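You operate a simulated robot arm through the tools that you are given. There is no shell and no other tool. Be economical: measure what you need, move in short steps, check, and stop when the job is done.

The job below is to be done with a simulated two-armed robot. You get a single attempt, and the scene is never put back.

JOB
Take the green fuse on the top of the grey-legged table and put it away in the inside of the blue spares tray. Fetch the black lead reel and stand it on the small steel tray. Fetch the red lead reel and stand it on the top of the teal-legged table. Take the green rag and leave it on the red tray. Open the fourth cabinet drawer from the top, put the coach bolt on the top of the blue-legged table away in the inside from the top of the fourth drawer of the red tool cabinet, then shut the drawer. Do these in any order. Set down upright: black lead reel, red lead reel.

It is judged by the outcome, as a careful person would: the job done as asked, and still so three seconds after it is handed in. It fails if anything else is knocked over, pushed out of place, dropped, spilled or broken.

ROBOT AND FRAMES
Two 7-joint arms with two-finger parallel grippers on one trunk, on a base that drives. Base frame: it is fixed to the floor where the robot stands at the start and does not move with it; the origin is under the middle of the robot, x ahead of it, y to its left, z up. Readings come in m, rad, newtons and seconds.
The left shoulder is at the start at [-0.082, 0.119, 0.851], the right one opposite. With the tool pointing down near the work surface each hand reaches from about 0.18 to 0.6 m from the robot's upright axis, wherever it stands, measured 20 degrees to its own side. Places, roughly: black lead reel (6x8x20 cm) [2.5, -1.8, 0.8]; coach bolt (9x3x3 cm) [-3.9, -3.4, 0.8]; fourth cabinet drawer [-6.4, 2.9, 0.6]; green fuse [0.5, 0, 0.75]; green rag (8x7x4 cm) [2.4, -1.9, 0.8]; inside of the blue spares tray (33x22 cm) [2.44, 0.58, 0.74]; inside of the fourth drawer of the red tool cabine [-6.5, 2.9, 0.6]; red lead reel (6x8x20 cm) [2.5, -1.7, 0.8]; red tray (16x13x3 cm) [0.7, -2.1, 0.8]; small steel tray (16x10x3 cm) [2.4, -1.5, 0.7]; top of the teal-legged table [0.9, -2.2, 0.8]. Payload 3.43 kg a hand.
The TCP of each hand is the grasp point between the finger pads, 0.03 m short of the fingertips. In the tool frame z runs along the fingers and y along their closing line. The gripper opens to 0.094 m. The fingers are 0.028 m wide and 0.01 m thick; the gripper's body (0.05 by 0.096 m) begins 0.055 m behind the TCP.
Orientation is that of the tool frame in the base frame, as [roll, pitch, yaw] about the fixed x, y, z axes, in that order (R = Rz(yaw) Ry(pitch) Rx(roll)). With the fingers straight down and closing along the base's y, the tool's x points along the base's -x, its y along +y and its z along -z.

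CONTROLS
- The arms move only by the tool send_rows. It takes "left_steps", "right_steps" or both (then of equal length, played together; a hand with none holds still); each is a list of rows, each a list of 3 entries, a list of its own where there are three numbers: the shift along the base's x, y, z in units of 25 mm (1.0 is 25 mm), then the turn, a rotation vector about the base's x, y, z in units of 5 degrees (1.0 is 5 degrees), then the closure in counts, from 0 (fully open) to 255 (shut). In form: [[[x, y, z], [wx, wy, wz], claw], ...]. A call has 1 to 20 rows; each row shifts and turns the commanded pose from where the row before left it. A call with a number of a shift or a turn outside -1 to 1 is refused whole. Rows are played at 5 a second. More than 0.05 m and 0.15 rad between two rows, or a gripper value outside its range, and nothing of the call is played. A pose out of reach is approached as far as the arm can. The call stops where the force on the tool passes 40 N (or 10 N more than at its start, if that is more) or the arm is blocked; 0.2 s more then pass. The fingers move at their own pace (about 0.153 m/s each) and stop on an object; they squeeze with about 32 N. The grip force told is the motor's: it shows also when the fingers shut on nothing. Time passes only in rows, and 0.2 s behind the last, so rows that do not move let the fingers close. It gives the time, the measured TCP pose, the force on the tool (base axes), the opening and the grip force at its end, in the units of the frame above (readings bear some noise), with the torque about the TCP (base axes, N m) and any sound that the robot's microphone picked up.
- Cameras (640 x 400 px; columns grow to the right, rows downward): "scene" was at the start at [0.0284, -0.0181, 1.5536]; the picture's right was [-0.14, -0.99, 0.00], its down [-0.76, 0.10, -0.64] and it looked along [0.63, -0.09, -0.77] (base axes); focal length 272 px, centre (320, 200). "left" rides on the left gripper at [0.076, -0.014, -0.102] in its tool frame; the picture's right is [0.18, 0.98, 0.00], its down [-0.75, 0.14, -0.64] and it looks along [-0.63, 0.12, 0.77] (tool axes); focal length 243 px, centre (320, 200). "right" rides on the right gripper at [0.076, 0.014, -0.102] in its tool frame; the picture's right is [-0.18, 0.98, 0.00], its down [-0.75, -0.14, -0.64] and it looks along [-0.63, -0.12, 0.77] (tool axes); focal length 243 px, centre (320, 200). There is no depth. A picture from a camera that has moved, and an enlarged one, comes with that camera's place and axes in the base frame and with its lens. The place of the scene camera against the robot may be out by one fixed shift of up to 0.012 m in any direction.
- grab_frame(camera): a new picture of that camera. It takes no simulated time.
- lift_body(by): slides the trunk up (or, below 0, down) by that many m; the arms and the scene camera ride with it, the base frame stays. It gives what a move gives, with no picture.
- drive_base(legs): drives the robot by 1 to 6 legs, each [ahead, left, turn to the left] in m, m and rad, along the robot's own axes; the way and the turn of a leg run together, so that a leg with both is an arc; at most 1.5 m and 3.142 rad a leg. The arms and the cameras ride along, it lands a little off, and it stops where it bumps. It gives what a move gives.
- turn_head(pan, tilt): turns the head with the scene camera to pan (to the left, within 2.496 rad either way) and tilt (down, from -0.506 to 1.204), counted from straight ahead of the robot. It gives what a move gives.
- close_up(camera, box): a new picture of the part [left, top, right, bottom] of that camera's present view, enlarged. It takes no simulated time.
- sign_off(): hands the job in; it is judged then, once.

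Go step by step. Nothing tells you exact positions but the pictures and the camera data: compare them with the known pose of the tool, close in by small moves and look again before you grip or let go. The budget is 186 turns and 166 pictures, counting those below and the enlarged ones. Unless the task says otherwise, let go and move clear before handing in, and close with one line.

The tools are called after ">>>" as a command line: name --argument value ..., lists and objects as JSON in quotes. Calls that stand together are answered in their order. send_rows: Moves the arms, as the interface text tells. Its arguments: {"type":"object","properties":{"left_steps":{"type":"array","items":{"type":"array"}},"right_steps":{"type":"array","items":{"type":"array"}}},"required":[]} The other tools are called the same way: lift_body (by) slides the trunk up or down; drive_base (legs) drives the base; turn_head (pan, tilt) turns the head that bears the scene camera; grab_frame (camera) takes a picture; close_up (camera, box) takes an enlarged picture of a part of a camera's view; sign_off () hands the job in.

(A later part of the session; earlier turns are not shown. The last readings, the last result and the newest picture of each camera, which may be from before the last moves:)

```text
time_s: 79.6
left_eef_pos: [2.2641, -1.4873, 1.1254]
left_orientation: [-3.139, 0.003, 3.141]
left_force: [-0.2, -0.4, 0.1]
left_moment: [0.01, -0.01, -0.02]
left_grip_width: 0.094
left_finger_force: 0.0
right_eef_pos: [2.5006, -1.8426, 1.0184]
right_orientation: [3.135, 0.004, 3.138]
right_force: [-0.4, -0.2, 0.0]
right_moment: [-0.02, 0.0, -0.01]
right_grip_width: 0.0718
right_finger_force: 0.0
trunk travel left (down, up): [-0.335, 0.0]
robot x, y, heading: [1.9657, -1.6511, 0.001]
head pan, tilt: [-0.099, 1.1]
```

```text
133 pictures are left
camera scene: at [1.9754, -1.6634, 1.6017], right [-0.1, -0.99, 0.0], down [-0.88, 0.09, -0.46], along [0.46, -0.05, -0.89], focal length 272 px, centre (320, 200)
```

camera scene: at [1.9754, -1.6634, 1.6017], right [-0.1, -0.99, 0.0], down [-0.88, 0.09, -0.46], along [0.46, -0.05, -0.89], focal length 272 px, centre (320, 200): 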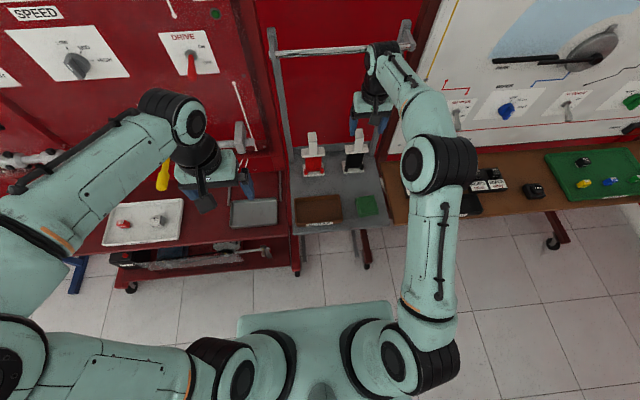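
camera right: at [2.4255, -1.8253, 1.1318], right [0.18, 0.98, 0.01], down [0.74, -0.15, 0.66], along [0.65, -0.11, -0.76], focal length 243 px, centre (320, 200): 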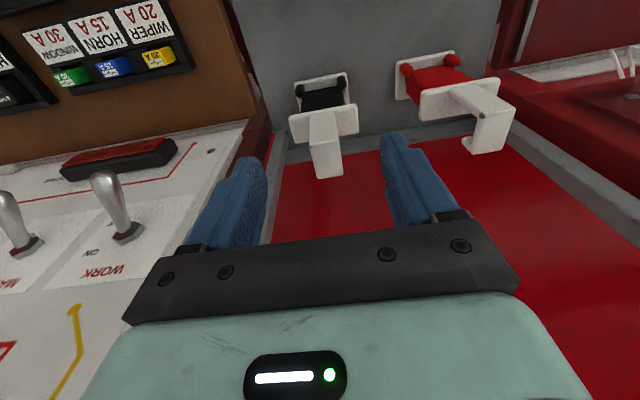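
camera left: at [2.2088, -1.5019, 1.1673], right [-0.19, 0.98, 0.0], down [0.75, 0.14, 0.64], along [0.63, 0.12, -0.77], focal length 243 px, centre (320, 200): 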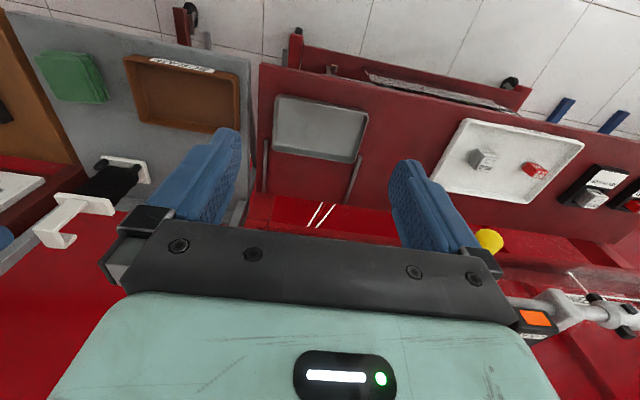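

The wrist had touched the bench's overhead bar (around x 2.49, z 1.25), so the approach must come in low from the front, straddling the handle. I retract, lower to z≈0.90, and check nothing shifted.

>>> send_rows --right_steps '[[[-1, 0, 0], [0, 0, 0], 60], [[-1, 0, 0], [0, 0, 0], 60], [[-1, 0, 0], [0, 0, 0], 60], [[-1, 0, 0], [0, 0, 0], 60], [[-1, 0, -0.5], [0, 0, 0], 60], [[0, 0, -1], [0, 0, 0], 60], [[0, 0, -1], [0, 0, 0], 60], [[0, 0, -1], [0, 0, 0], 60], [[0, 0, -1], [0, 0, 0], 60], [[0, 0, -0.3], [0, 0, 0], 60]]'

>>> grab_frame --camera "scene"

>>> grab_frame --camera "right"

```text
time_s: 81.8
left_eef_pos: [2.2676, -1.4871, 1.1245]
left_orientation: [3.141, 0.0, -3.141]
left_force: [-0.4, 0.3, 0.2]
left_moment: [0.0, 0.0, 0.01]
left_grip_width: 0.0939
left_finger_force: 0.0
right_eef_pos: [2.3787, -1.8447, 0.896]
right_orientation: [3.134, -0.002, 3.139]
right_force: [0.7, 0.2, 0.9]
right_moment: [-0.01, 0.0, -0.03]
right_grip_width: 0.0719
right_finger_force: 0.1
trunk travel left (down, up): [-0.335, 0.0]
robot x, y, heading: [1.9683, -1.6493, -0.003]
head pan, tilt: [-0.099, 1.1]
```

```text
132 pictures are left
camera scene: at [1.9819, -1.6642, 1.6015], right [-0.1, -0.99, 0.0], down [-0.89, 0.09, -0.45], along [0.45, -0.05, -0.89], focal length 272 px, centre (320, 200)
```

scene: 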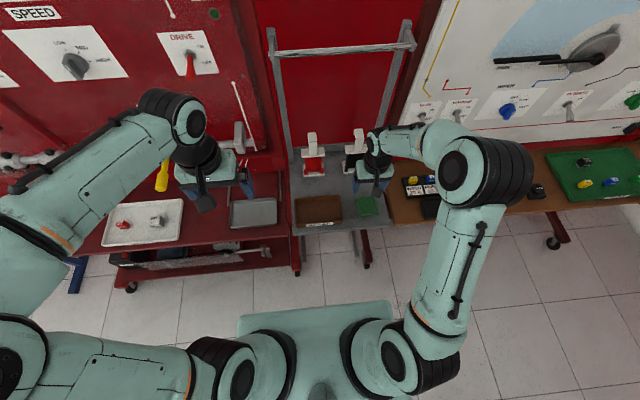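

```text
131 pictures are left
camera right: at [2.3031, -1.8303, 0.9986], right [0.19, 0.98, 0.01], down [0.75, -0.15, 0.64], along [0.63, -0.12, -0.77], focal length 243 px, centre (320, 200)
```

right: 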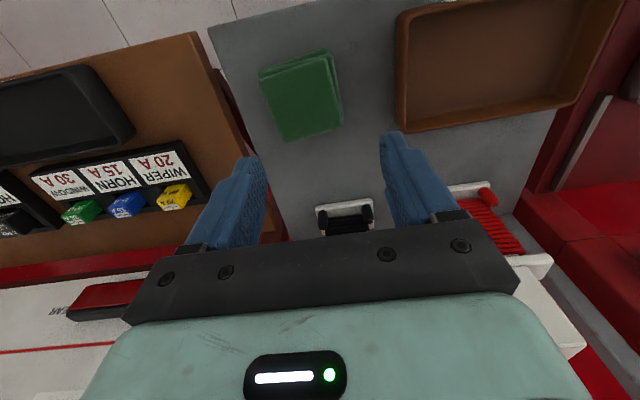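

All still in place. I nudge the base forward 3 cm and advance the hand partway, low, then look.

>>> drive_base --legs '[[0.03, 0, 0]]'

>>> send_rows --right_steps '[[[0.8, 0.2, 0], [0, 0, 0], 60], [[0.8, 0.05, 0], [0, 0, 0], 60], [[0.8, 0, 0], [0, 0, 0], 60]]'

>>> grab_frame --camera "right"

>>> close_up --camera "scene" --box '[270, 100, 430, 200]'

>>> grab_frame --camera "left"

```text
time_s: 82.7
left_eef_pos: [2.2954, -1.488, 1.1241]
left_orientation: [-3.141, -0.001, 3.139]
left_force: [-0.1, 0.7, 0.5]
left_moment: [-0.03, -0.04, -0.01]
left_grip_width: 0.0941
left_finger_force: 0.0
right_eef_pos: [2.406, -1.8451, 0.8961]
right_orientation: [3.136, -0.002, 3.137]
right_force: [-0.2, -0.1, 0.3]
right_moment: [0.0, -0.02, 0.0]
right_grip_width: 0.0719
right_finger_force: 0.0
trunk travel left (down, up): [-0.335, 0.0]
robot x, y, heading: [1.9991, -1.655, -0.001]
head pan, tilt: [-0.099, 1.1]
```

```text
time_s: 83.5
left_eef_pos: [2.2983, -1.4883, 1.1242]
left_orientation: [-3.141, 0.0, 3.14]
left_force: [0.9, 0.5, -0.6]
left_moment: [0.04, -0.01, 0.02]
left_grip_width: 0.0939
left_finger_force: 0.1
right_eef_pos: [2.4706, -1.8391, 0.8967]
right_orientation: [3.134, -0.003, 3.138]
right_force: [0.8, 0.3, -0.2]
right_moment: [0.0, -0.02, 0.03]
right_grip_width: 0.0717
right_finger_force: 0.1
trunk travel left (down, up): [-0.335, 0.0]
robot x, y, heading: [1.9987, -1.6496, -0.003]
head pan, tilt: [-0.099, 1.1]
```

```text
130 pictures are left
camera right: at [2.395, -1.8237, 0.9986], right [0.19, 0.98, 0.01], down [0.76, -0.15, 0.64], along [0.63, -0.12, -0.77], focal length 243 px, centre (320, 200)
```

right: 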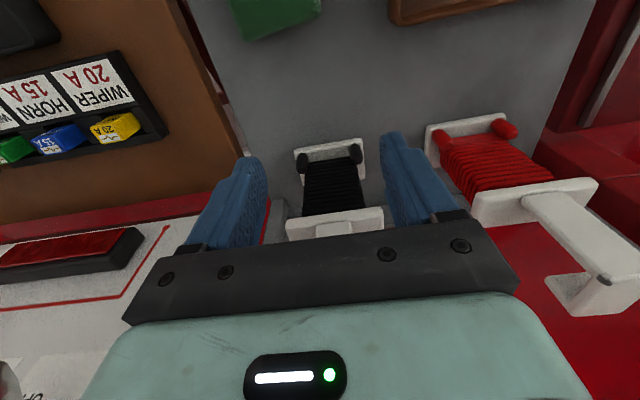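

```text
4.00 times, centred on (350, 150) of scene
camera zoom: at [2.0117, -1.6642, 1.6016], right [-0.1, -0.99, 0.0], down [-0.89, 0.09, -0.45], along [0.45, -0.05, -0.89], focal length 1086 px, centre (200, 400)
```

zoom: 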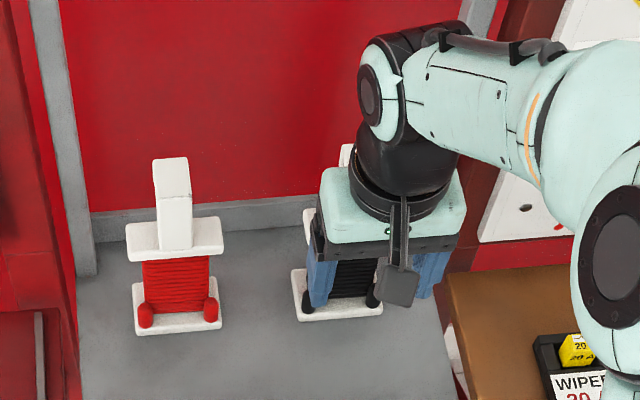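

```text
128 pictures are left
camera left: at [2.2228, -1.503, 1.2274], right [-0.18, 0.98, 0.0], down [0.75, 0.14, 0.64], along [0.63, 0.12, -0.77], focal length 243 px, centre (320, 200)
```

left: 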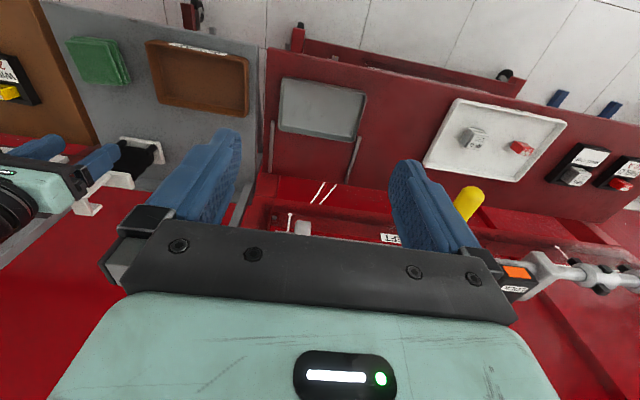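

Flange top is at z≈0.849, fingertips at 0.867, so there is clearance. I advance to x≈2.553.

>>> send_rows --right_steps '[[[0.85, 0, 0], [0, 0, 0], 60], [[0.85, 0, 0], [0, 0, 0], 60], [[0.85, 0, 0], [0, 0, 0], 60], [[0.75, 0, 0], [0, 0, 0], 60], [[0, 0, 0], [0, 0, 0], 60]]'

>>> close_up --camera "left" --box '[0, 100, 200, 225]'

>>> grab_frame --camera "right"

```text
time_s: 84.7
left_eef_pos: [2.2973, -1.4883, 1.125]
left_orientation: [-3.141, -0.002, 3.139]
left_force: [0.4, -0.5, 0.0]
left_moment: [-0.01, -0.01, 0.0]
left_grip_width: 0.0939
left_finger_force: 0.1
right_eef_pos: [2.5501, -1.8386, 0.8964]
right_orientation: [3.135, -0.004, 3.137]
right_force: [0.0, 0.1, -0.8]
right_moment: [0.02, -0.03, 0.01]
right_grip_width: 0.072
right_finger_force: 0.1
trunk travel left (down, up): [-0.335, 0.0]
robot x, y, heading: [1.9949, -1.6505, -0.004]
head pan, tilt: [-0.099, 1.1]
```

```text
3.20 times, centred on (100, 162) of left
camera zoom: at [2.2219, -1.503, 1.2274], right [-0.18, 0.98, 0.0], down [0.75, 0.14, 0.64], along [0.63, 0.12, -0.77], focal length 776 px, centre (1024, 320)
```

zoom: 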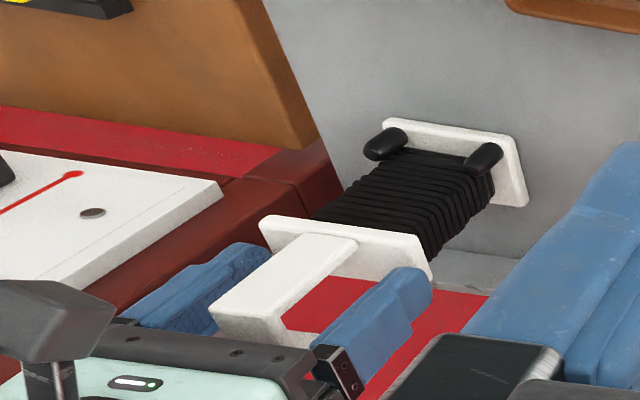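

```text
126 pictures are left
camera right: at [2.4738, -1.8235, 0.9992], right [0.19, 0.98, 0.01], down [0.75, -0.15, 0.64], along [0.63, -0.12, -0.77], focal length 243 px, centre (320, 200)
```

right: 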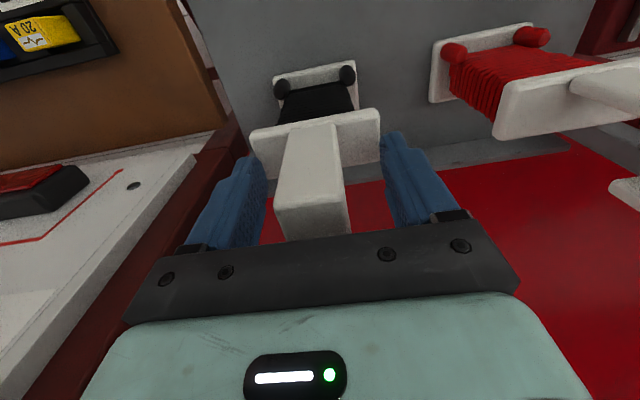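

The handle lies between the fingers. A slight shift, close, and lift gently.

>>> send_rows --right_steps '[[[-0.2, -0.12, 0], [0, 0, 0], 60], [[0, 0, 0], [0, 0, 0], 150], [[0, 0, 0], [0, 0, 0], 200], [[0, 0, 0], [0, 0, 0], 255], [[0, 0, 0], [0, 0, 0], 255], [[0, 0, 0.2], [0, 0, 0], 255], [[0, 0, 0.4], [0, 0, 0], 255], [[0, 0, 0.4], [0, 0, 0], 255]]'

>>> close_up --camera "left" --box '[0, 100, 200, 225]'

>>> grab_frame --camera "scene"

```text
time_s: 86.5
left_eef_pos: [2.2975, -1.4877, 1.1239]
left_orientation: [-3.141, 0.001, 3.14]
left_force: [0.4, 0.2, -1.1]
left_moment: [0.0, -0.03, 0.02]
left_grip_width: 0.0942
left_finger_force: 0.0
right_eef_pos: [2.5457, -1.843, 0.923]
right_orientation: [3.133, -0.004, 3.139]
right_force: [-0.8, -0.6, -1.6]
right_moment: [0.02, 0.02, 0.01]
right_grip_width: 0.0323
right_finger_force: 31.9
trunk travel left (down, up): [-0.335, 0.0]
robot x, y, heading: [1.9967, -1.6504, -0.003]
head pan, tilt: [-0.099, 1.1]
```

```text
3.20 times, centred on (100, 162) of left
camera zoom: at [2.2222, -1.5031, 1.2274], right [-0.18, 0.98, 0.0], down [0.75, 0.14, 0.64], along [0.63, 0.12, -0.77], focal length 776 px, centre (1024, 320)
```

zoom: 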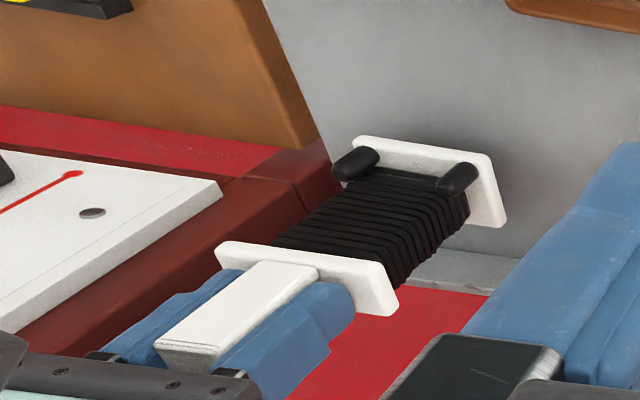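

```text
124 pictures are left
camera scene: at [2.0111, -1.6643, 1.6015], right [-0.1, -0.99, 0.0], down [-0.89, 0.09, -0.45], along [0.45, -0.05, -0.89], focal length 272 px, centre (320, 200)
```

scene: 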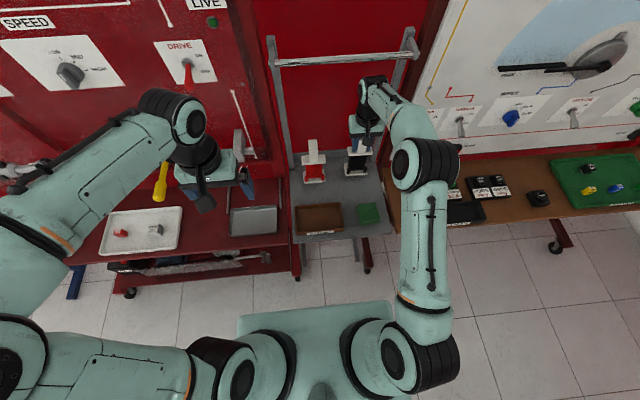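

Lifted and upright. I raise it a bit more (staying under the bar), then draw it back over the rag/box gap, checking on the way.

>>> send_rows --right_steps '[[[0, 0, 0.7], [0, 0, 0], 255], [[0, 0, 0.7], [0, 0, 0], 255], [[0, 0, 0], [0, 0, 0], 255]]'

>>> close_up --camera "scene" --box '[280, 80, 440, 240]'

>>> grab_frame --camera "left"

```text
time_s: 87.2
left_eef_pos: [2.2977, -1.4861, 1.1247]
left_orientation: [-3.141, -0.001, 3.139]
left_force: [0.6, 0.5, -0.7]
left_moment: [-0.01, -0.02, -0.03]
left_grip_width: 0.0943
left_finger_force: 0.0
right_eef_pos: [2.545, -1.844, 0.9584]
right_orientation: [3.134, -0.004, 3.138]
right_force: [-0.5, 0.1, -2.6]
right_moment: [0.0, 0.01, 0.02]
right_grip_width: 0.0322
right_finger_force: 32.1
trunk travel left (down, up): [-0.335, 0.0]
robot x, y, heading: [1.9999, -1.6531, 0.001]
head pan, tilt: [-0.099, 1.1]
```

```text
2.50 times, centred on (360, 160) of scene
camera zoom: at [2.0112, -1.6644, 1.6015], right [-0.1, -0.99, 0.0], down [-0.89, 0.09, -0.45], along [0.45, -0.05, -0.89], focal length 679 px, centre (220, 300)
```

zoom: 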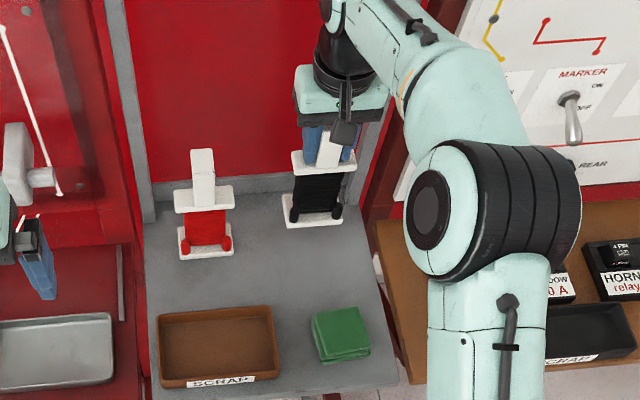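

```text
122 pictures are left
camera left: at [2.2223, -1.5031, 1.2274], right [-0.18, 0.98, 0.0], down [0.75, 0.14, 0.64], along [0.63, 0.12, -0.77], focal length 243 px, centre (320, 200)
```

left: 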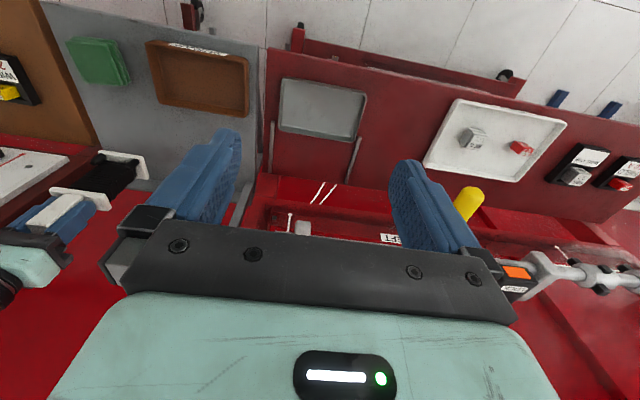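

>>> send_rows --right_steps '[[[-1, 0.4, 0], [0, 0, 0], 255], [[-1, 0.4, 0], [0, 0, 0], 255], [[-1, 0.3, 0], [0, 0, 0], 255], [[-1, 0, 0], [0, 0, 0], 255], [[-1, 0, 0], [0, 0, 0], 255], [[-1, 0, 0.3], [0, 0, 0], 255], [[-1, 0, 1], [0, 0, 0], 255], [[0, 0, 1], [0, 0, 0], 255]]'

>>> grab_frame --camera "scene"

```text
time_s: 89.0
left_eef_pos: [2.2972, -1.4885, 1.125]
left_orientation: [3.141, 0.001, 3.138]
left_force: [-0.5, -0.2, 0.1]
left_moment: [0.0, 0.01, 0.02]
left_grip_width: 0.0937
left_finger_force: 0.1
right_eef_pos: [2.3692, -1.8144, 1.0147]
right_orientation: [3.134, -0.002, 3.139]
right_force: [0.9, -0.7, -1.7]
right_moment: [-0.02, -0.01, 0.01]
right_grip_width: 0.032
right_finger_force: 32.1
trunk travel left (down, up): [-0.335, 0.0]
robot x, y, heading: [1.9977, -1.6507, -0.004]
head pan, tilt: [-0.099, 1.1]
```

```text
121 pictures are left
camera scene: at [2.0113, -1.6643, 1.6016], right [-0.1, -0.99, 0.0], down [-0.89, 0.09, -0.45], along [0.45, -0.05, -0.89], focal length 272 px, centre (320, 200)
```

scene: 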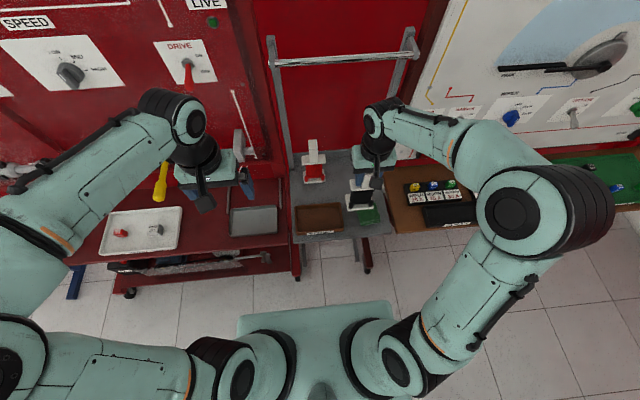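

Held well clear. I tuck the left hand in, back up, and shift left so that the steel tray is before the right hand.

>>> send_rows --left_steps '[[[-1, 0, 0], [0, 0, 0], 0], [[-1, 0, 0], [0, 0, 0], 0], [[-1, 0, 0], [0, 0, 0], 0], [[-0.5, 0, 0], [0, 0, 0], 0]]'

>>> drive_base --legs '[[-0.14, 0, 0], [0, 0.32, 0.003], [0.08, 0, 0]]'

>>> grab_frame --camera "scene"

>>> grab_frame --camera "right"

>>> grab_frame --camera "left"

```text
time_s: 90.0
left_eef_pos: [2.2088, -1.4889, 1.1254]
left_orientation: [3.141, -0.001, 3.14]
left_force: [0.9, -0.7, 0.5]
left_moment: [0.01, -0.02, 0.02]
left_grip_width: 0.094
left_finger_force: 0.0
right_eef_pos: [2.3687, -1.8148, 1.0142]
right_orientation: [3.134, -0.004, 3.138]
right_force: [0.2, -0.7, -1.3]
right_moment: [0.03, 0.01, -0.03]
right_grip_width: 0.0323
right_finger_force: 32.2
trunk travel left (down, up): [-0.335, 0.0]
robot x, y, heading: [1.9963, -1.6495, -0.003]
head pan, tilt: [-0.099, 1.1]
```

```text
time_s: 95.0
left_eef_pos: [2.1485, -1.1715, 1.1249]
left_orientation: [-3.14, -0.001, -3.135]
left_force: [-0.5, 0.2, 0.2]
left_moment: [0.05, 0.01, 0.01]
left_grip_width: 0.0939
left_finger_force: 0.1
right_eef_pos: [2.3101, -1.4966, 1.0127]
right_orientation: [3.136, -0.002, -3.139]
right_force: [0.4, -0.1, -1.8]
right_moment: [-0.01, 0.03, -0.04]
right_grip_width: 0.0321
right_finger_force: 32.1
trunk travel left (down, up): [-0.335, 0.0]
robot x, y, heading: [1.9389, -1.3375, 0.006]
head pan, tilt: [-0.099, 1.1]
```

```text
120 pictures are left
camera scene: at [1.9514, -1.3489, 1.6012], right [-0.09, -1.0, 0.0], down [-0.89, 0.08, -0.45], along [0.45, -0.04, -0.89], focal length 272 px, centre (320, 200)
```

scene: 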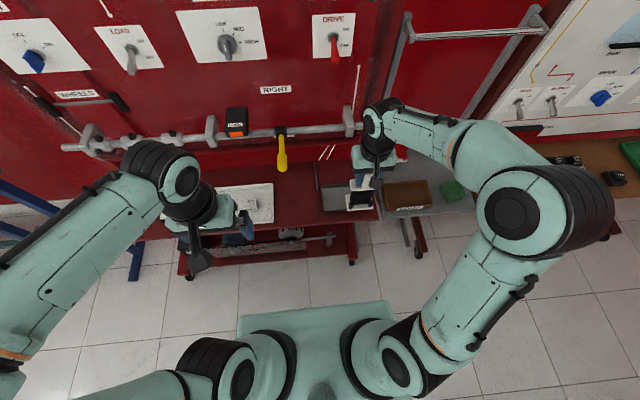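

```text
119 pictures are left
camera right: at [2.2331, -1.4824, 1.1157], right [0.18, 0.98, 0.01], down [0.76, -0.14, 0.64], along [0.63, -0.11, -0.77], focal length 243 px, centre (320, 200)
```

right: 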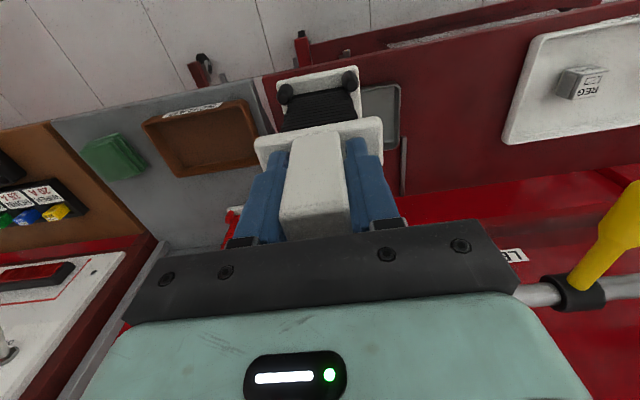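

```text
118 pictures are left
camera left: at [2.0735, -1.1869, 1.2279], right [-0.19, 0.98, 0.0], down [0.75, 0.15, 0.64], along [0.63, 0.12, -0.77], focal length 243 px, centre (320, 200)
```

left: 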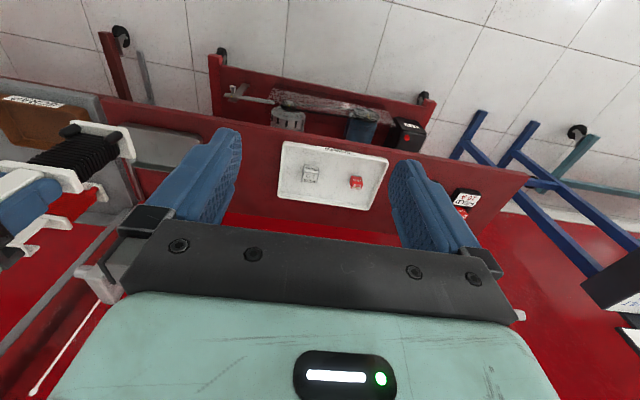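

Steel tray centre ≈(2.392, -1.466). I move the reel above it and lower partway, then check.

>>> send_rows --right_steps '[[[0.74, 0.35, 0], [0, 0, 0], 255], [[0.74, 0.35, 0], [0, 0, 0], 255], [[0.74, 0.35, 0], [0, 0, 0], 255], [[0.74, 0.33, 0], [0, 0, 0], 255], [[0, 0, -1], [0, 0, 0], 255], [[0, 0, -1], [0, 0, 0], 255], [[0, 0, -0.6], [0, 0, 0], 255], [[0, 0, 0], [0, 0, 0], 255]]'

>>> close_up --camera "right" --box '[200, 20, 440, 170]'

>>> close_up --camera "scene" --box '[290, 110, 450, 230]'

>>> close_up --camera "left" --box '[0, 50, 240, 250]'

```text
time_s: 96.8
left_eef_pos: [2.1497, -1.1718, 1.1259]
left_orientation: [-3.141, 0.001, -3.136]
left_force: [-0.2, 0.1, 0.5]
left_moment: [0.0, 0.01, 0.0]
left_grip_width: 0.0939
left_finger_force: 0.1
right_eef_pos: [2.3848, -1.4619, 0.9474]
right_orientation: [3.134, -0.002, -3.138]
right_force: [-0.2, -0.1, -2.0]
right_moment: [-0.04, -0.01, 0.0]
right_grip_width: 0.0322
right_finger_force: 31.9
trunk travel left (down, up): [-0.335, 0.0]
robot x, y, heading: [1.9381, -1.333, 0.006]
head pan, tilt: [-0.099, 1.1]
```

```text
2.67 times, centred on (320, 95) of right
camera zoom: at [2.3071, -1.4483, 1.051], right [0.18, 0.98, 0.01], down [0.76, -0.14, 0.64], along [0.63, -0.11, -0.77], focal length 647 px, centre (320, 480)
```

zoom: 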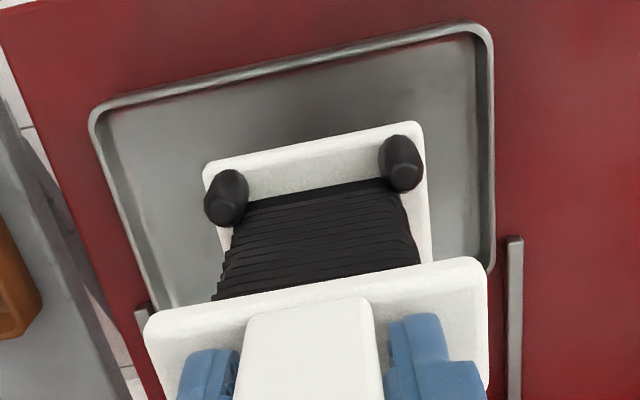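

```text
3.33 times, centred on (370, 170) of scene
camera zoom: at [1.9519, -1.349, 1.6015], right [-0.09, -1.0, 0.0], down [-0.89, 0.08, -0.45], along [0.45, -0.04, -0.89], focal length 905 px, centre (153, 300)
```

zoom: 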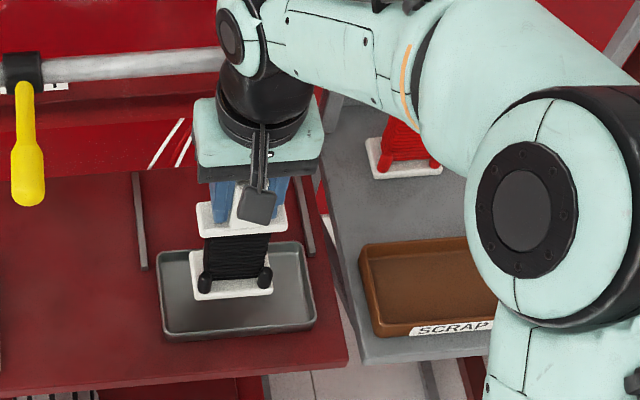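

```text
2.00 times, centred on (120, 150) of left
camera zoom: at [2.0742, -1.1869, 1.2284], right [-0.19, 0.98, 0.0], down [0.75, 0.15, 0.64], along [0.63, 0.12, -0.77], focal length 485 px, centre (720, 300)
```

zoom: 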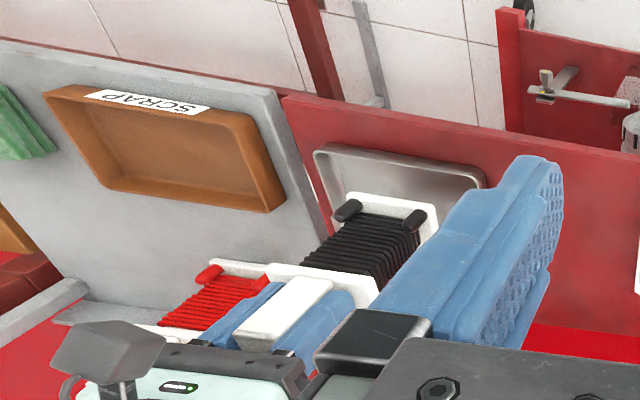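

The reel is well centred over the tray. I lower further, then by small steps to contact.

>>> send_rows --right_steps '[[[-0.12, -0.1, -0.6], [0, 0, 0], 255], [[0, 0, -0.7], [0, 0, 0], 255], [[0, 0, -0.2], [0, 0, 0], 255], [[0, 0, -0.1], [0, 0, 0], 255], [[0, 0, -0.1], [0, 0, 0], 255]]'

>>> close_up --camera "right" --box '[200, 20, 440, 170]'

>>> close_up --camera "scene" --box '[320, 160, 400, 220]'

```text
time_s: 98.0
left_eef_pos: [2.1501, -1.1713, 1.1259]
left_orientation: [-3.141, 0.0, -3.136]
left_force: [0.3, 0.2, -0.1]
left_moment: [-0.03, 0.01, 0.02]
left_grip_width: 0.094
left_finger_force: 0.2
right_eef_pos: [2.3821, -1.466, 0.905]
right_orientation: [3.135, -0.004, -3.138]
right_force: [-0.3, 0.1, -1.3]
right_moment: [0.02, 0.01, -0.02]
right_grip_width: 0.032
right_finger_force: 32.2
trunk travel left (down, up): [-0.335, 0.0]
robot x, y, heading: [1.9335, -1.3323, 0.003]
head pan, tilt: [-0.099, 1.1]
```

```text
2.67 times, centred on (320, 95) of right
camera zoom: at [2.3052, -1.4512, 1.0088], right [0.18, 0.98, 0.01], down [0.76, -0.14, 0.64], along [0.63, -0.11, -0.77], focal length 647 px, centre (320, 480)
```

zoom: 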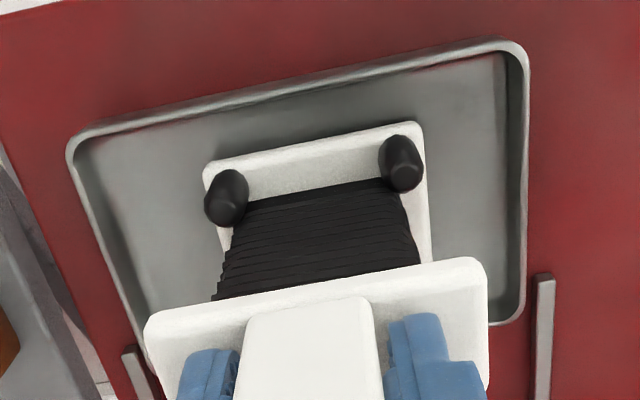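

```text
6.67 times, centred on (360, 190) of scene
camera zoom: at [1.952, -1.349, 1.6015], right [-0.09, -1.0, 0.0], down [-0.89, 0.08, -0.45], along [0.45, -0.04, -0.89], focal length 1810 px, centre (53, 267)
```

zoom: 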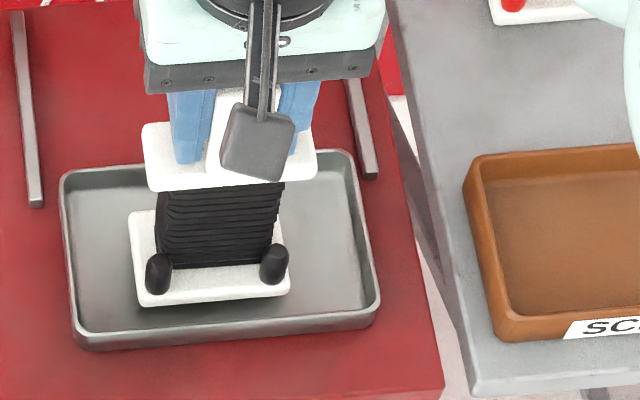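

>>> send_rows --right_steps '[[[0, 0, -0.2], [0, 0, 0], 255], [[0, 0, -0.1], [0, 0, 0], 255], [[0, 0, -0.1], [0, 0, 0], 255], [[0, 0, -0.08], [0, 0, 0], 255]]'

```text
time_s: 99.1
left_eef_pos: [2.1475, -1.1713, 1.1268]
left_orientation: [-3.141, 0.003, -3.138]
left_force: [0.2, 0.0, -0.2]
left_moment: [0.01, 0.02, 0.0]
left_grip_width: 0.0942
left_finger_force: 0.1
right_eef_pos: [2.3832, -1.4643, 0.9006]
right_orientation: [3.133, 0.008, -3.14]
right_force: [-4.8, -0.3, 20.0]
right_moment: [-0.73, 0.82, -0.1]
right_grip_width: 0.032
right_finger_force: 31.9
trunk travel left (down, up): [-0.335, 0.0]
robot x, y, heading: [1.937, -1.3367, 0.002]
head pan, tilt: [-0.099, 1.1]
stopped in row 4 (right hand): the force on the tool passed its limit at 42 N (the readings are from after the stop); the commanded pose is now the measured one
```

Contact with the tray floor. Look once, then release.

>>> close_up --camera "scene" --box '[320, 140, 400, 220]'

>>> send_rows --right_steps '[[[0, 0, 0.03], [0, 0, 0], 230], [[0, 0, 0], [0, 0, 0], 150], [[0, 0, 0], [0, 0, 0], 100], [[0, 0, 0], [0, 0, 0], 60], [[0, 0, 0], [0, 0, 0], 60]]'

>>> close_up --camera "scene" --box '[320, 140, 400, 220]'

>>> grab_frame --camera "right"

```text
5.00 times, centred on (360, 180) of scene
camera zoom: at [1.9498, -1.3487, 1.6015], right [-0.1, -1.0, 0.0], down [-0.89, 0.08, -0.46], along [0.45, -0.04, -0.89], focal length 1358 px, centre (120, 300)
```

zoom: 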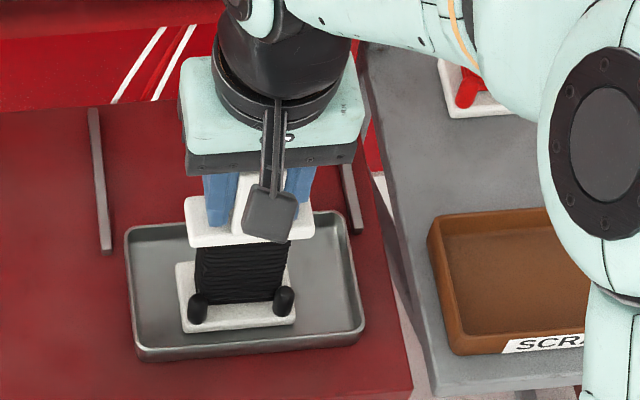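

```text
time_s: 100.3
left_eef_pos: [2.1494, -1.1726, 1.1267]
left_orientation: [3.141, 0.0, -3.137]
left_force: [0.0, 0.2, 0.2]
left_moment: [0.02, 0.0, 0.02]
left_grip_width: 0.0938
left_finger_force: 0.0
right_eef_pos: [2.3826, -1.4649, 0.8974]
right_orientation: [3.134, 0.005, -3.139]
right_force: [-0.4, 1.3, 4.8]
right_moment: [-0.03, 0.05, -0.03]
right_grip_width: 0.0713
right_finger_force: 0.0
trunk travel left (down, up): [-0.335, 0.0]
robot x, y, heading: [1.9338, -1.338, 0.009]
head pan, tilt: [-0.099, 1.1]
```

```text
5.00 times, centred on (360, 180) of scene
camera zoom: at [1.9514, -1.3486, 1.6015], right [-0.09, -1.0, 0.0], down [-0.89, 0.08, -0.45], along [0.45, -0.04, -0.89], focal length 1358 px, centre (120, 300)
```

zoom: 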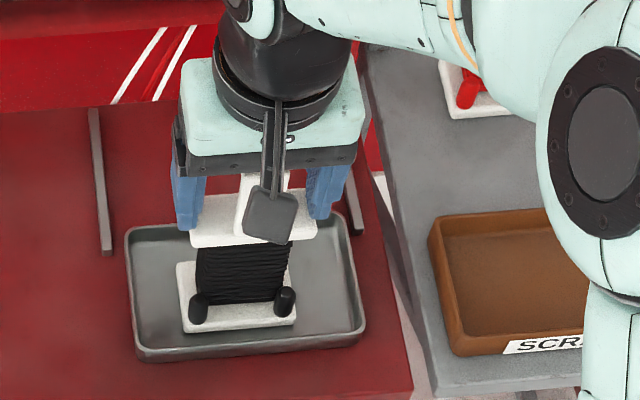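

```text
110 pictures are left
camera right: at [2.3054, -1.4505, 1.0001], right [0.18, 0.98, 0.01], down [0.75, -0.14, 0.64], along [0.63, -0.11, -0.76], focal length 243 px, centre (320, 200)
```

right: 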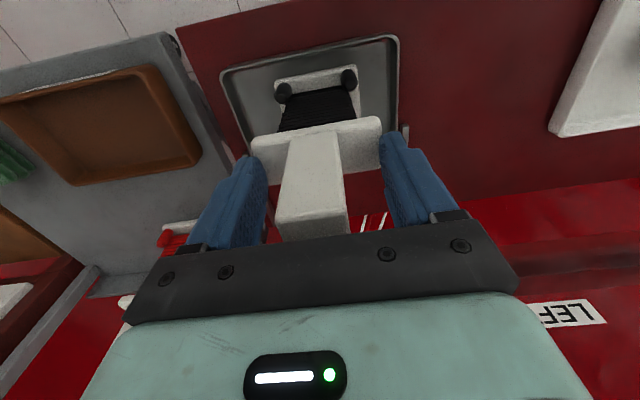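

Released and standing. I lift straight up and back away.

>>> send_rows --right_steps '[[[0, 0, 0.5], [0, 0, 0], 60], [[0, 0, 1], [0, 0, 0], 40], [[0, 0, 1], [0, 0, 0], 40], [[0, 0, 1], [0, 0, 0], 40], [[0, 0, 1], [0, 0, 0], 40], [[-1, 0, 0], [0, 0, 0], 0], [[-1, 0, 0], [0, 0, 0], 0], [[-1, -0.5, 0], [0, 0, 0], 0], [[-1, -0.5, 0], [0, 0, 0], 0]]'

>>> grab_frame --camera "scene"

```text
time_s: 102.3
left_eef_pos: [2.1491, -1.1726, 1.1267]
left_orientation: [3.141, 0.0, -3.136]
left_force: [0.2, -0.4, 0.8]
left_moment: [0.02, -0.02, 0.03]
left_grip_width: 0.0938
left_finger_force: 0.1
right_eef_pos: [2.2793, -1.4917, 1.0106]
right_orientation: [3.134, 0.004, -3.138]
right_force: [-1.3, 0.5, 0.6]
right_moment: [0.0, 0.0, -0.01]
right_grip_width: 0.094
right_finger_force: 0.0
trunk travel left (down, up): [-0.335, 0.0]
robot x, y, heading: [1.9408, -1.3365, 0.002]
head pan, tilt: [-0.099, 1.1]
```

```text
109 pictures are left
camera scene: at [1.9508, -1.3494, 1.6015], right [-0.09, -1.0, 0.0], down [-0.89, 0.08, -0.45], along [0.45, -0.04, -0.89], focal length 272 px, centre (320, 200)
```

scene: 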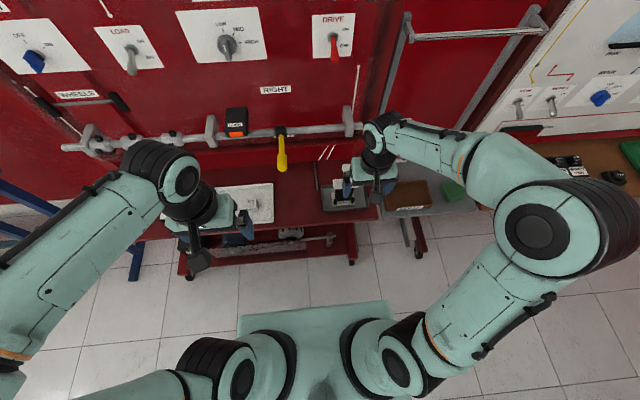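

Black reel stands on the steel tray. Now I drive right so the left hand faces the red reel and the right hand the rag.

>>> drive_base --legs '[[-0.1, 0, 0], [0, -0.53, 0], [0.12, 0, 0]]'

>>> turn_head --pan 0.0 --tilt 0.9

>>> grab_frame --camera "left"

>>> grab_frame --camera "right"

>>> grab_frame --camera "scene"

```text
time_s: 109.2
left_eef_pos: [2.1749, -1.7223, 1.126]
left_orientation: [3.141, 0.0, -3.138]
left_force: [0.7, 1.3, 0.5]
left_moment: [-0.02, 0.03, 0.0]
left_grip_width: 0.0939
left_finger_force: 0.0
right_eef_pos: [2.3052, -2.0411, 1.0105]
right_orientation: [3.134, 0.004, -3.141]
right_force: [0.1, 0.4, -0.2]
right_moment: [0.0, 0.0, 0.02]
right_grip_width: 0.0941
right_finger_force: 0.1
trunk travel left (down, up): [-0.335, 0.0]
robot x, y, heading: [1.9574, -1.8831, 0.001]
head pan, tilt: [-0.099, 1.1]
```

```text
time_s: 110.0
left_eef_pos: [2.1768, -1.7223, 1.1259]
left_orientation: [3.141, 0.001, -3.139]
left_force: [0.0, -0.6, 0.3]
left_moment: [0.02, 0.0, 0.02]
left_grip_width: 0.094
left_finger_force: 0.1
right_eef_pos: [2.3072, -2.0423, 1.0112]
right_orientation: [3.131, 0.004, -3.14]
right_force: [-0.4, -0.7, 0.9]
right_moment: [0.03, 0.0, 0.03]
right_grip_width: 0.0939
right_finger_force: 0.1
trunk travel left (down, up): [-0.335, 0.0]
robot x, y, heading: [1.9643, -1.8827, 0.004]
head pan, tilt: [0.0, 0.901]
```

```text
108 pictures are left
camera left: at [2.101, -1.7374, 1.2285], right [-0.19, 0.98, 0.0], down [0.75, 0.14, 0.64], along [0.63, 0.12, -0.77], focal length 243 px, centre (320, 200)
```

left: 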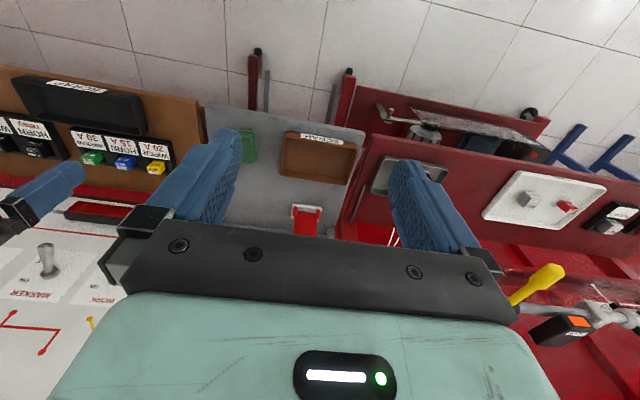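

```text
107 pictures are left
camera right: at [2.2301, -2.0279, 1.1126], right [0.18, 0.98, 0.01], down [0.75, -0.14, 0.64], along [0.63, -0.11, -0.77], focal length 243 px, centre (320, 200)
```

right: 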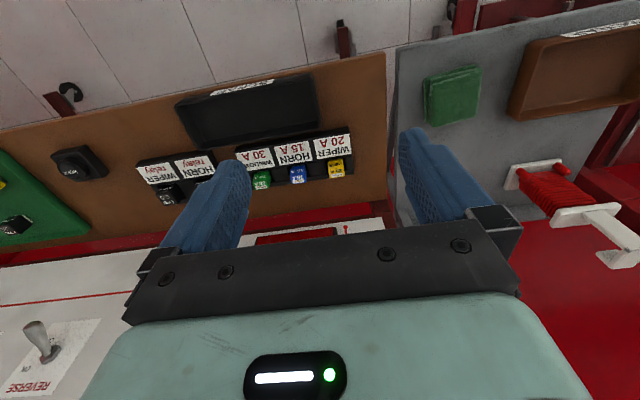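

```text
106 pictures are left
camera scene: at [1.9913, -1.8931, 1.6154], right [0.0, -1.0, 0.0], down [-0.78, 0.0, -0.62], along [0.62, 0.0, -0.78], focal length 272 px, centre (320, 200)
```

scene: 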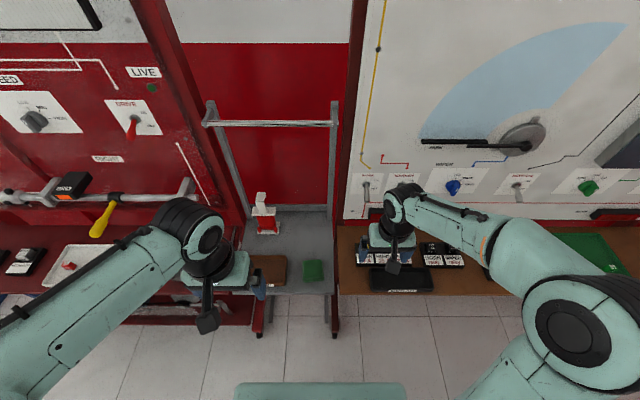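

Rag centre ≈(2.378, -1.859), about 6.5 cm wide in y. I bring the right hand above it.

>>> send_rows --right_steps '[[[0.35, 0.9, 0], [0, 0, 0], 0], [[0.35, 0.9, 0], [0, 0, 0], 0], [[0.35, 0.9, 0], [0, 0, 0], 0], [[0.35, 0.9, 0], [0, 0, 0], 0], [[0.35, 0.9, -0.5], [0, 0, 0], 0], [[0.35, 0.9, -1], [0, 0, 0], 0], [[0.35, 0.9, -1], [0, 0, 0], 0], [[0.35, 0.9, -1], [0, 0, 0], 0], [[0, 0.1, -1], [0, 0, 0], 0], [[0, 0, -1], [0, 0, 0], 0]]'

>>> grab_frame --camera "right"

>>> grab_frame --camera "scene"

```text
time_s: 112.2
left_eef_pos: [2.1761, -1.7223, 1.126]
left_orientation: [-3.141, -0.001, -3.138]
left_force: [-1.1, 0.0, -0.1]
left_moment: [0.01, 0.01, -0.02]
left_grip_width: 0.094
left_finger_force: 0.0
right_eef_pos: [2.3739, -1.8603, 0.8706]
right_orientation: [3.133, 0.004, -3.14]
right_force: [0.5, 0.1, 0.4]
right_moment: [0.0, -0.02, 0.0]
right_grip_width: 0.0941
right_finger_force: 0.0
trunk travel left (down, up): [-0.335, 0.0]
robot x, y, heading: [1.9634, -1.8833, 0.006]
head pan, tilt: [0.0, 0.901]
```

```text
105 pictures are left
camera right: at [2.2972, -1.8466, 0.9725], right [0.18, 0.98, 0.01], down [0.75, -0.14, 0.64], along [0.63, -0.11, -0.77], focal length 243 px, centre (320, 200)
```

right: 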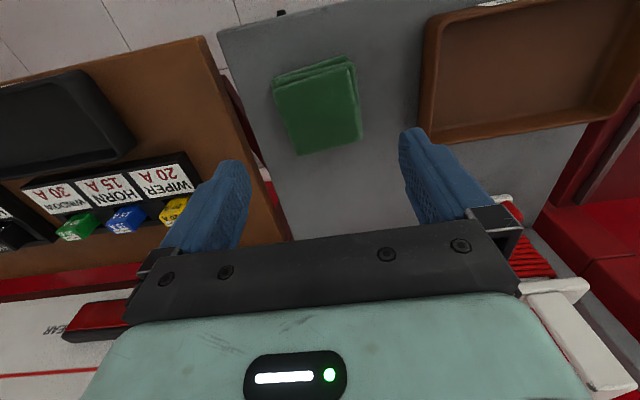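

```text
104 pictures are left
camera scene: at [1.9911, -1.8929, 1.6154], right [0.0, -1.0, 0.0], down [-0.78, 0.0, -0.62], along [0.62, 0.0, -0.78], focal length 272 px, centre (320, 200)
```

scene: 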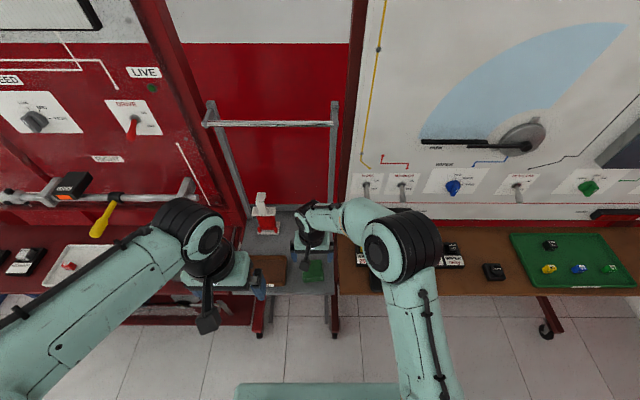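

Aligned. I descend around the rag.

>>> send_rows --right_steps '[[[0, 0, -1], [0, 0, 0], 0], [[0, 0, -1], [0, 0, 0], 0], [[0, 0, -1], [0, 0, 0], 0], [[0, 0, -0.6], [0, 0, 0], 0], [[0, 0, 0], [0, 0, 0], 0]]'

>>> grab_frame --camera "right"

```text
time_s: 113.4
left_eef_pos: [2.1762, -1.7213, 1.1265]
left_orientation: [3.141, 0.002, -3.139]
left_force: [-0.2, 0.3, -0.1]
left_moment: [0.03, -0.01, -0.03]
left_grip_width: 0.094
left_finger_force: 0.1
right_eef_pos: [2.3773, -1.8583, 0.782]
right_orientation: [3.133, 0.005, -3.141]
right_force: [0.1, 0.2, 0.1]
right_moment: [0.02, -0.01, 0.02]
right_grip_width: 0.0939
right_finger_force: 0.1
trunk travel left (down, up): [-0.335, 0.0]
robot x, y, heading: [1.9642, -1.8879, 0.005]
head pan, tilt: [0.0, 0.901]
```

```text
103 pictures are left
camera right: at [2.3, -1.8442, 0.8842], right [0.18, 0.98, 0.01], down [0.75, -0.15, 0.64], along [0.64, -0.11, -0.76], focal length 243 px, centre (320, 200)
```

right: 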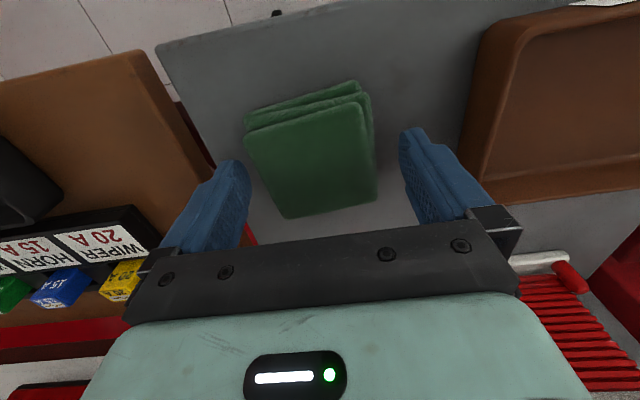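

>>> send_rows --right_steps '[[[-0.2, -0.15, 0], [0, 0, 0], 0], [[0, 0, -0.4], [0, 0, 0], 0], [[0, 0, -0.3], [0, 0, 0], 0], [[0, 0, 0], [0, 0, 120], 0]]'

>>> send_rows --right_steps '[[[-0.2, -0.15, -0.3], [0, 0, 0], 0], [[0, 0, -0.3], [0, 0, 0], 0], [[0, 0, 0], [0, 0, 0], 120], [[0, 0, 0], [0, 0, 0], 255], [[0, 0, 0], [0, 0, 0], 255], [[0, 0, 0], [0, 0, 0], 255], [[0, 0, 0.5], [0, 0, 0], 255], [[0, 0, 1], [0, 0, 0], 255]]'

>>> grab_frame --camera "right"

```text
refused: 120 is not a number from -1 to 1
```

```text
time_s: 114.3
left_eef_pos: [2.1748, -1.7218, 1.1249]
left_orientation: [-3.141, 0.002, -3.138]
left_force: [0.8, 0.0, -0.3]
left_moment: [0.02, -0.02, 0.01]
left_grip_width: 0.0937
left_finger_force: 0.1
right_eef_pos: [2.3743, -1.865, 0.7704]
right_orientation: [3.138, 0.007, 3.141]
right_force: [-3.3, -4.9, 16.8]
right_moment: [-0.43, 0.21, 0.09]
right_grip_width: 0.0737
right_finger_force: 32.0
trunk travel left (down, up): [-0.335, 0.0]
robot x, y, heading: [1.9606, -1.8871, 0.007]
head pan, tilt: [0.0, 0.901]
stopped in row 4 (right hand): the force on the tool passed its limit at 41 N (the readings are from after the stop); the commanded pose is now the measured one
```

```text
102 pictures are left
camera right: at [2.2961, -1.8508, 0.8718], right [0.18, 0.98, 0.01], down [0.75, -0.14, 0.65], along [0.64, -0.11, -0.76], focal length 243 px, centre (320, 200)
```

right: 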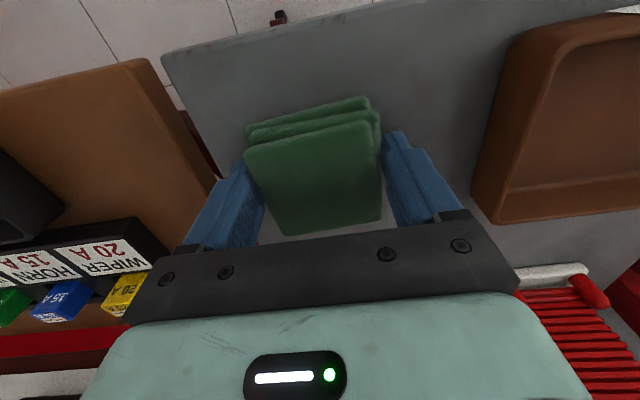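

The rag seems gripped (opening 7.4 cm); tips touched the bench. I lift gently.

>>> send_rows --right_steps '[[[0, 0, 0.15], [0, 0, 0], 255], [[0, 0, 0.3], [0, 0, 0], 255], [[0, 0, 0.6], [0, 0, 0], 255], [[0, 0, 1], [0, 0, 0], 255]]'

>>> grab_frame --camera "right"

>>> close_up --camera "scene" --box '[230, 170, 390, 320]'

```text
time_s: 115.3
left_eef_pos: [2.1756, -1.7216, 1.1259]
left_orientation: [3.141, 0.002, -3.138]
left_force: [0.1, 0.0, -0.1]
left_moment: [-0.04, 0.0, 0.01]
left_grip_width: 0.0941
left_finger_force: 0.2
right_eef_pos: [2.3745, -1.8642, 0.8178]
right_orientation: [3.136, 0.006, -3.139]
right_force: [0.0, -0.8, -0.6]
right_moment: [0.03, -0.02, -0.04]
right_grip_width: 0.0735
right_finger_force: 31.9
trunk travel left (down, up): [-0.335, 0.0]
robot x, y, heading: [1.9646, -1.8831, -0.0]
head pan, tilt: [0.0, 0.901]
```

```text
101 pictures are left
camera right: at [2.2964, -1.8493, 0.9203], right [0.18, 0.98, 0.01], down [0.75, -0.14, 0.65], along [0.64, -0.11, -0.76], focal length 243 px, centre (320, 200)
```

right: 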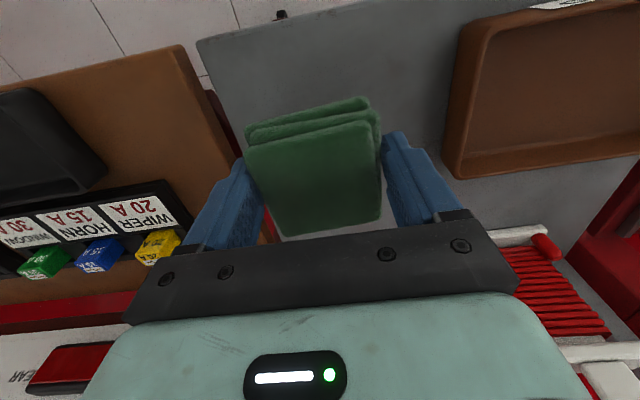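

```text
2.67 times, centred on (310, 245) of scene
camera zoom: at [1.9906, -1.8934, 1.6154], right [0.0, -1.0, 0.0], down [-0.78, 0.0, -0.62], along [0.62, 0.0, -0.78], focal length 724 px, centre (347, 80)
```

zoom: 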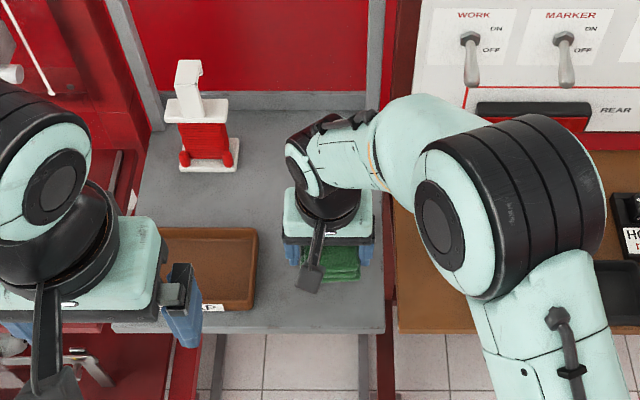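

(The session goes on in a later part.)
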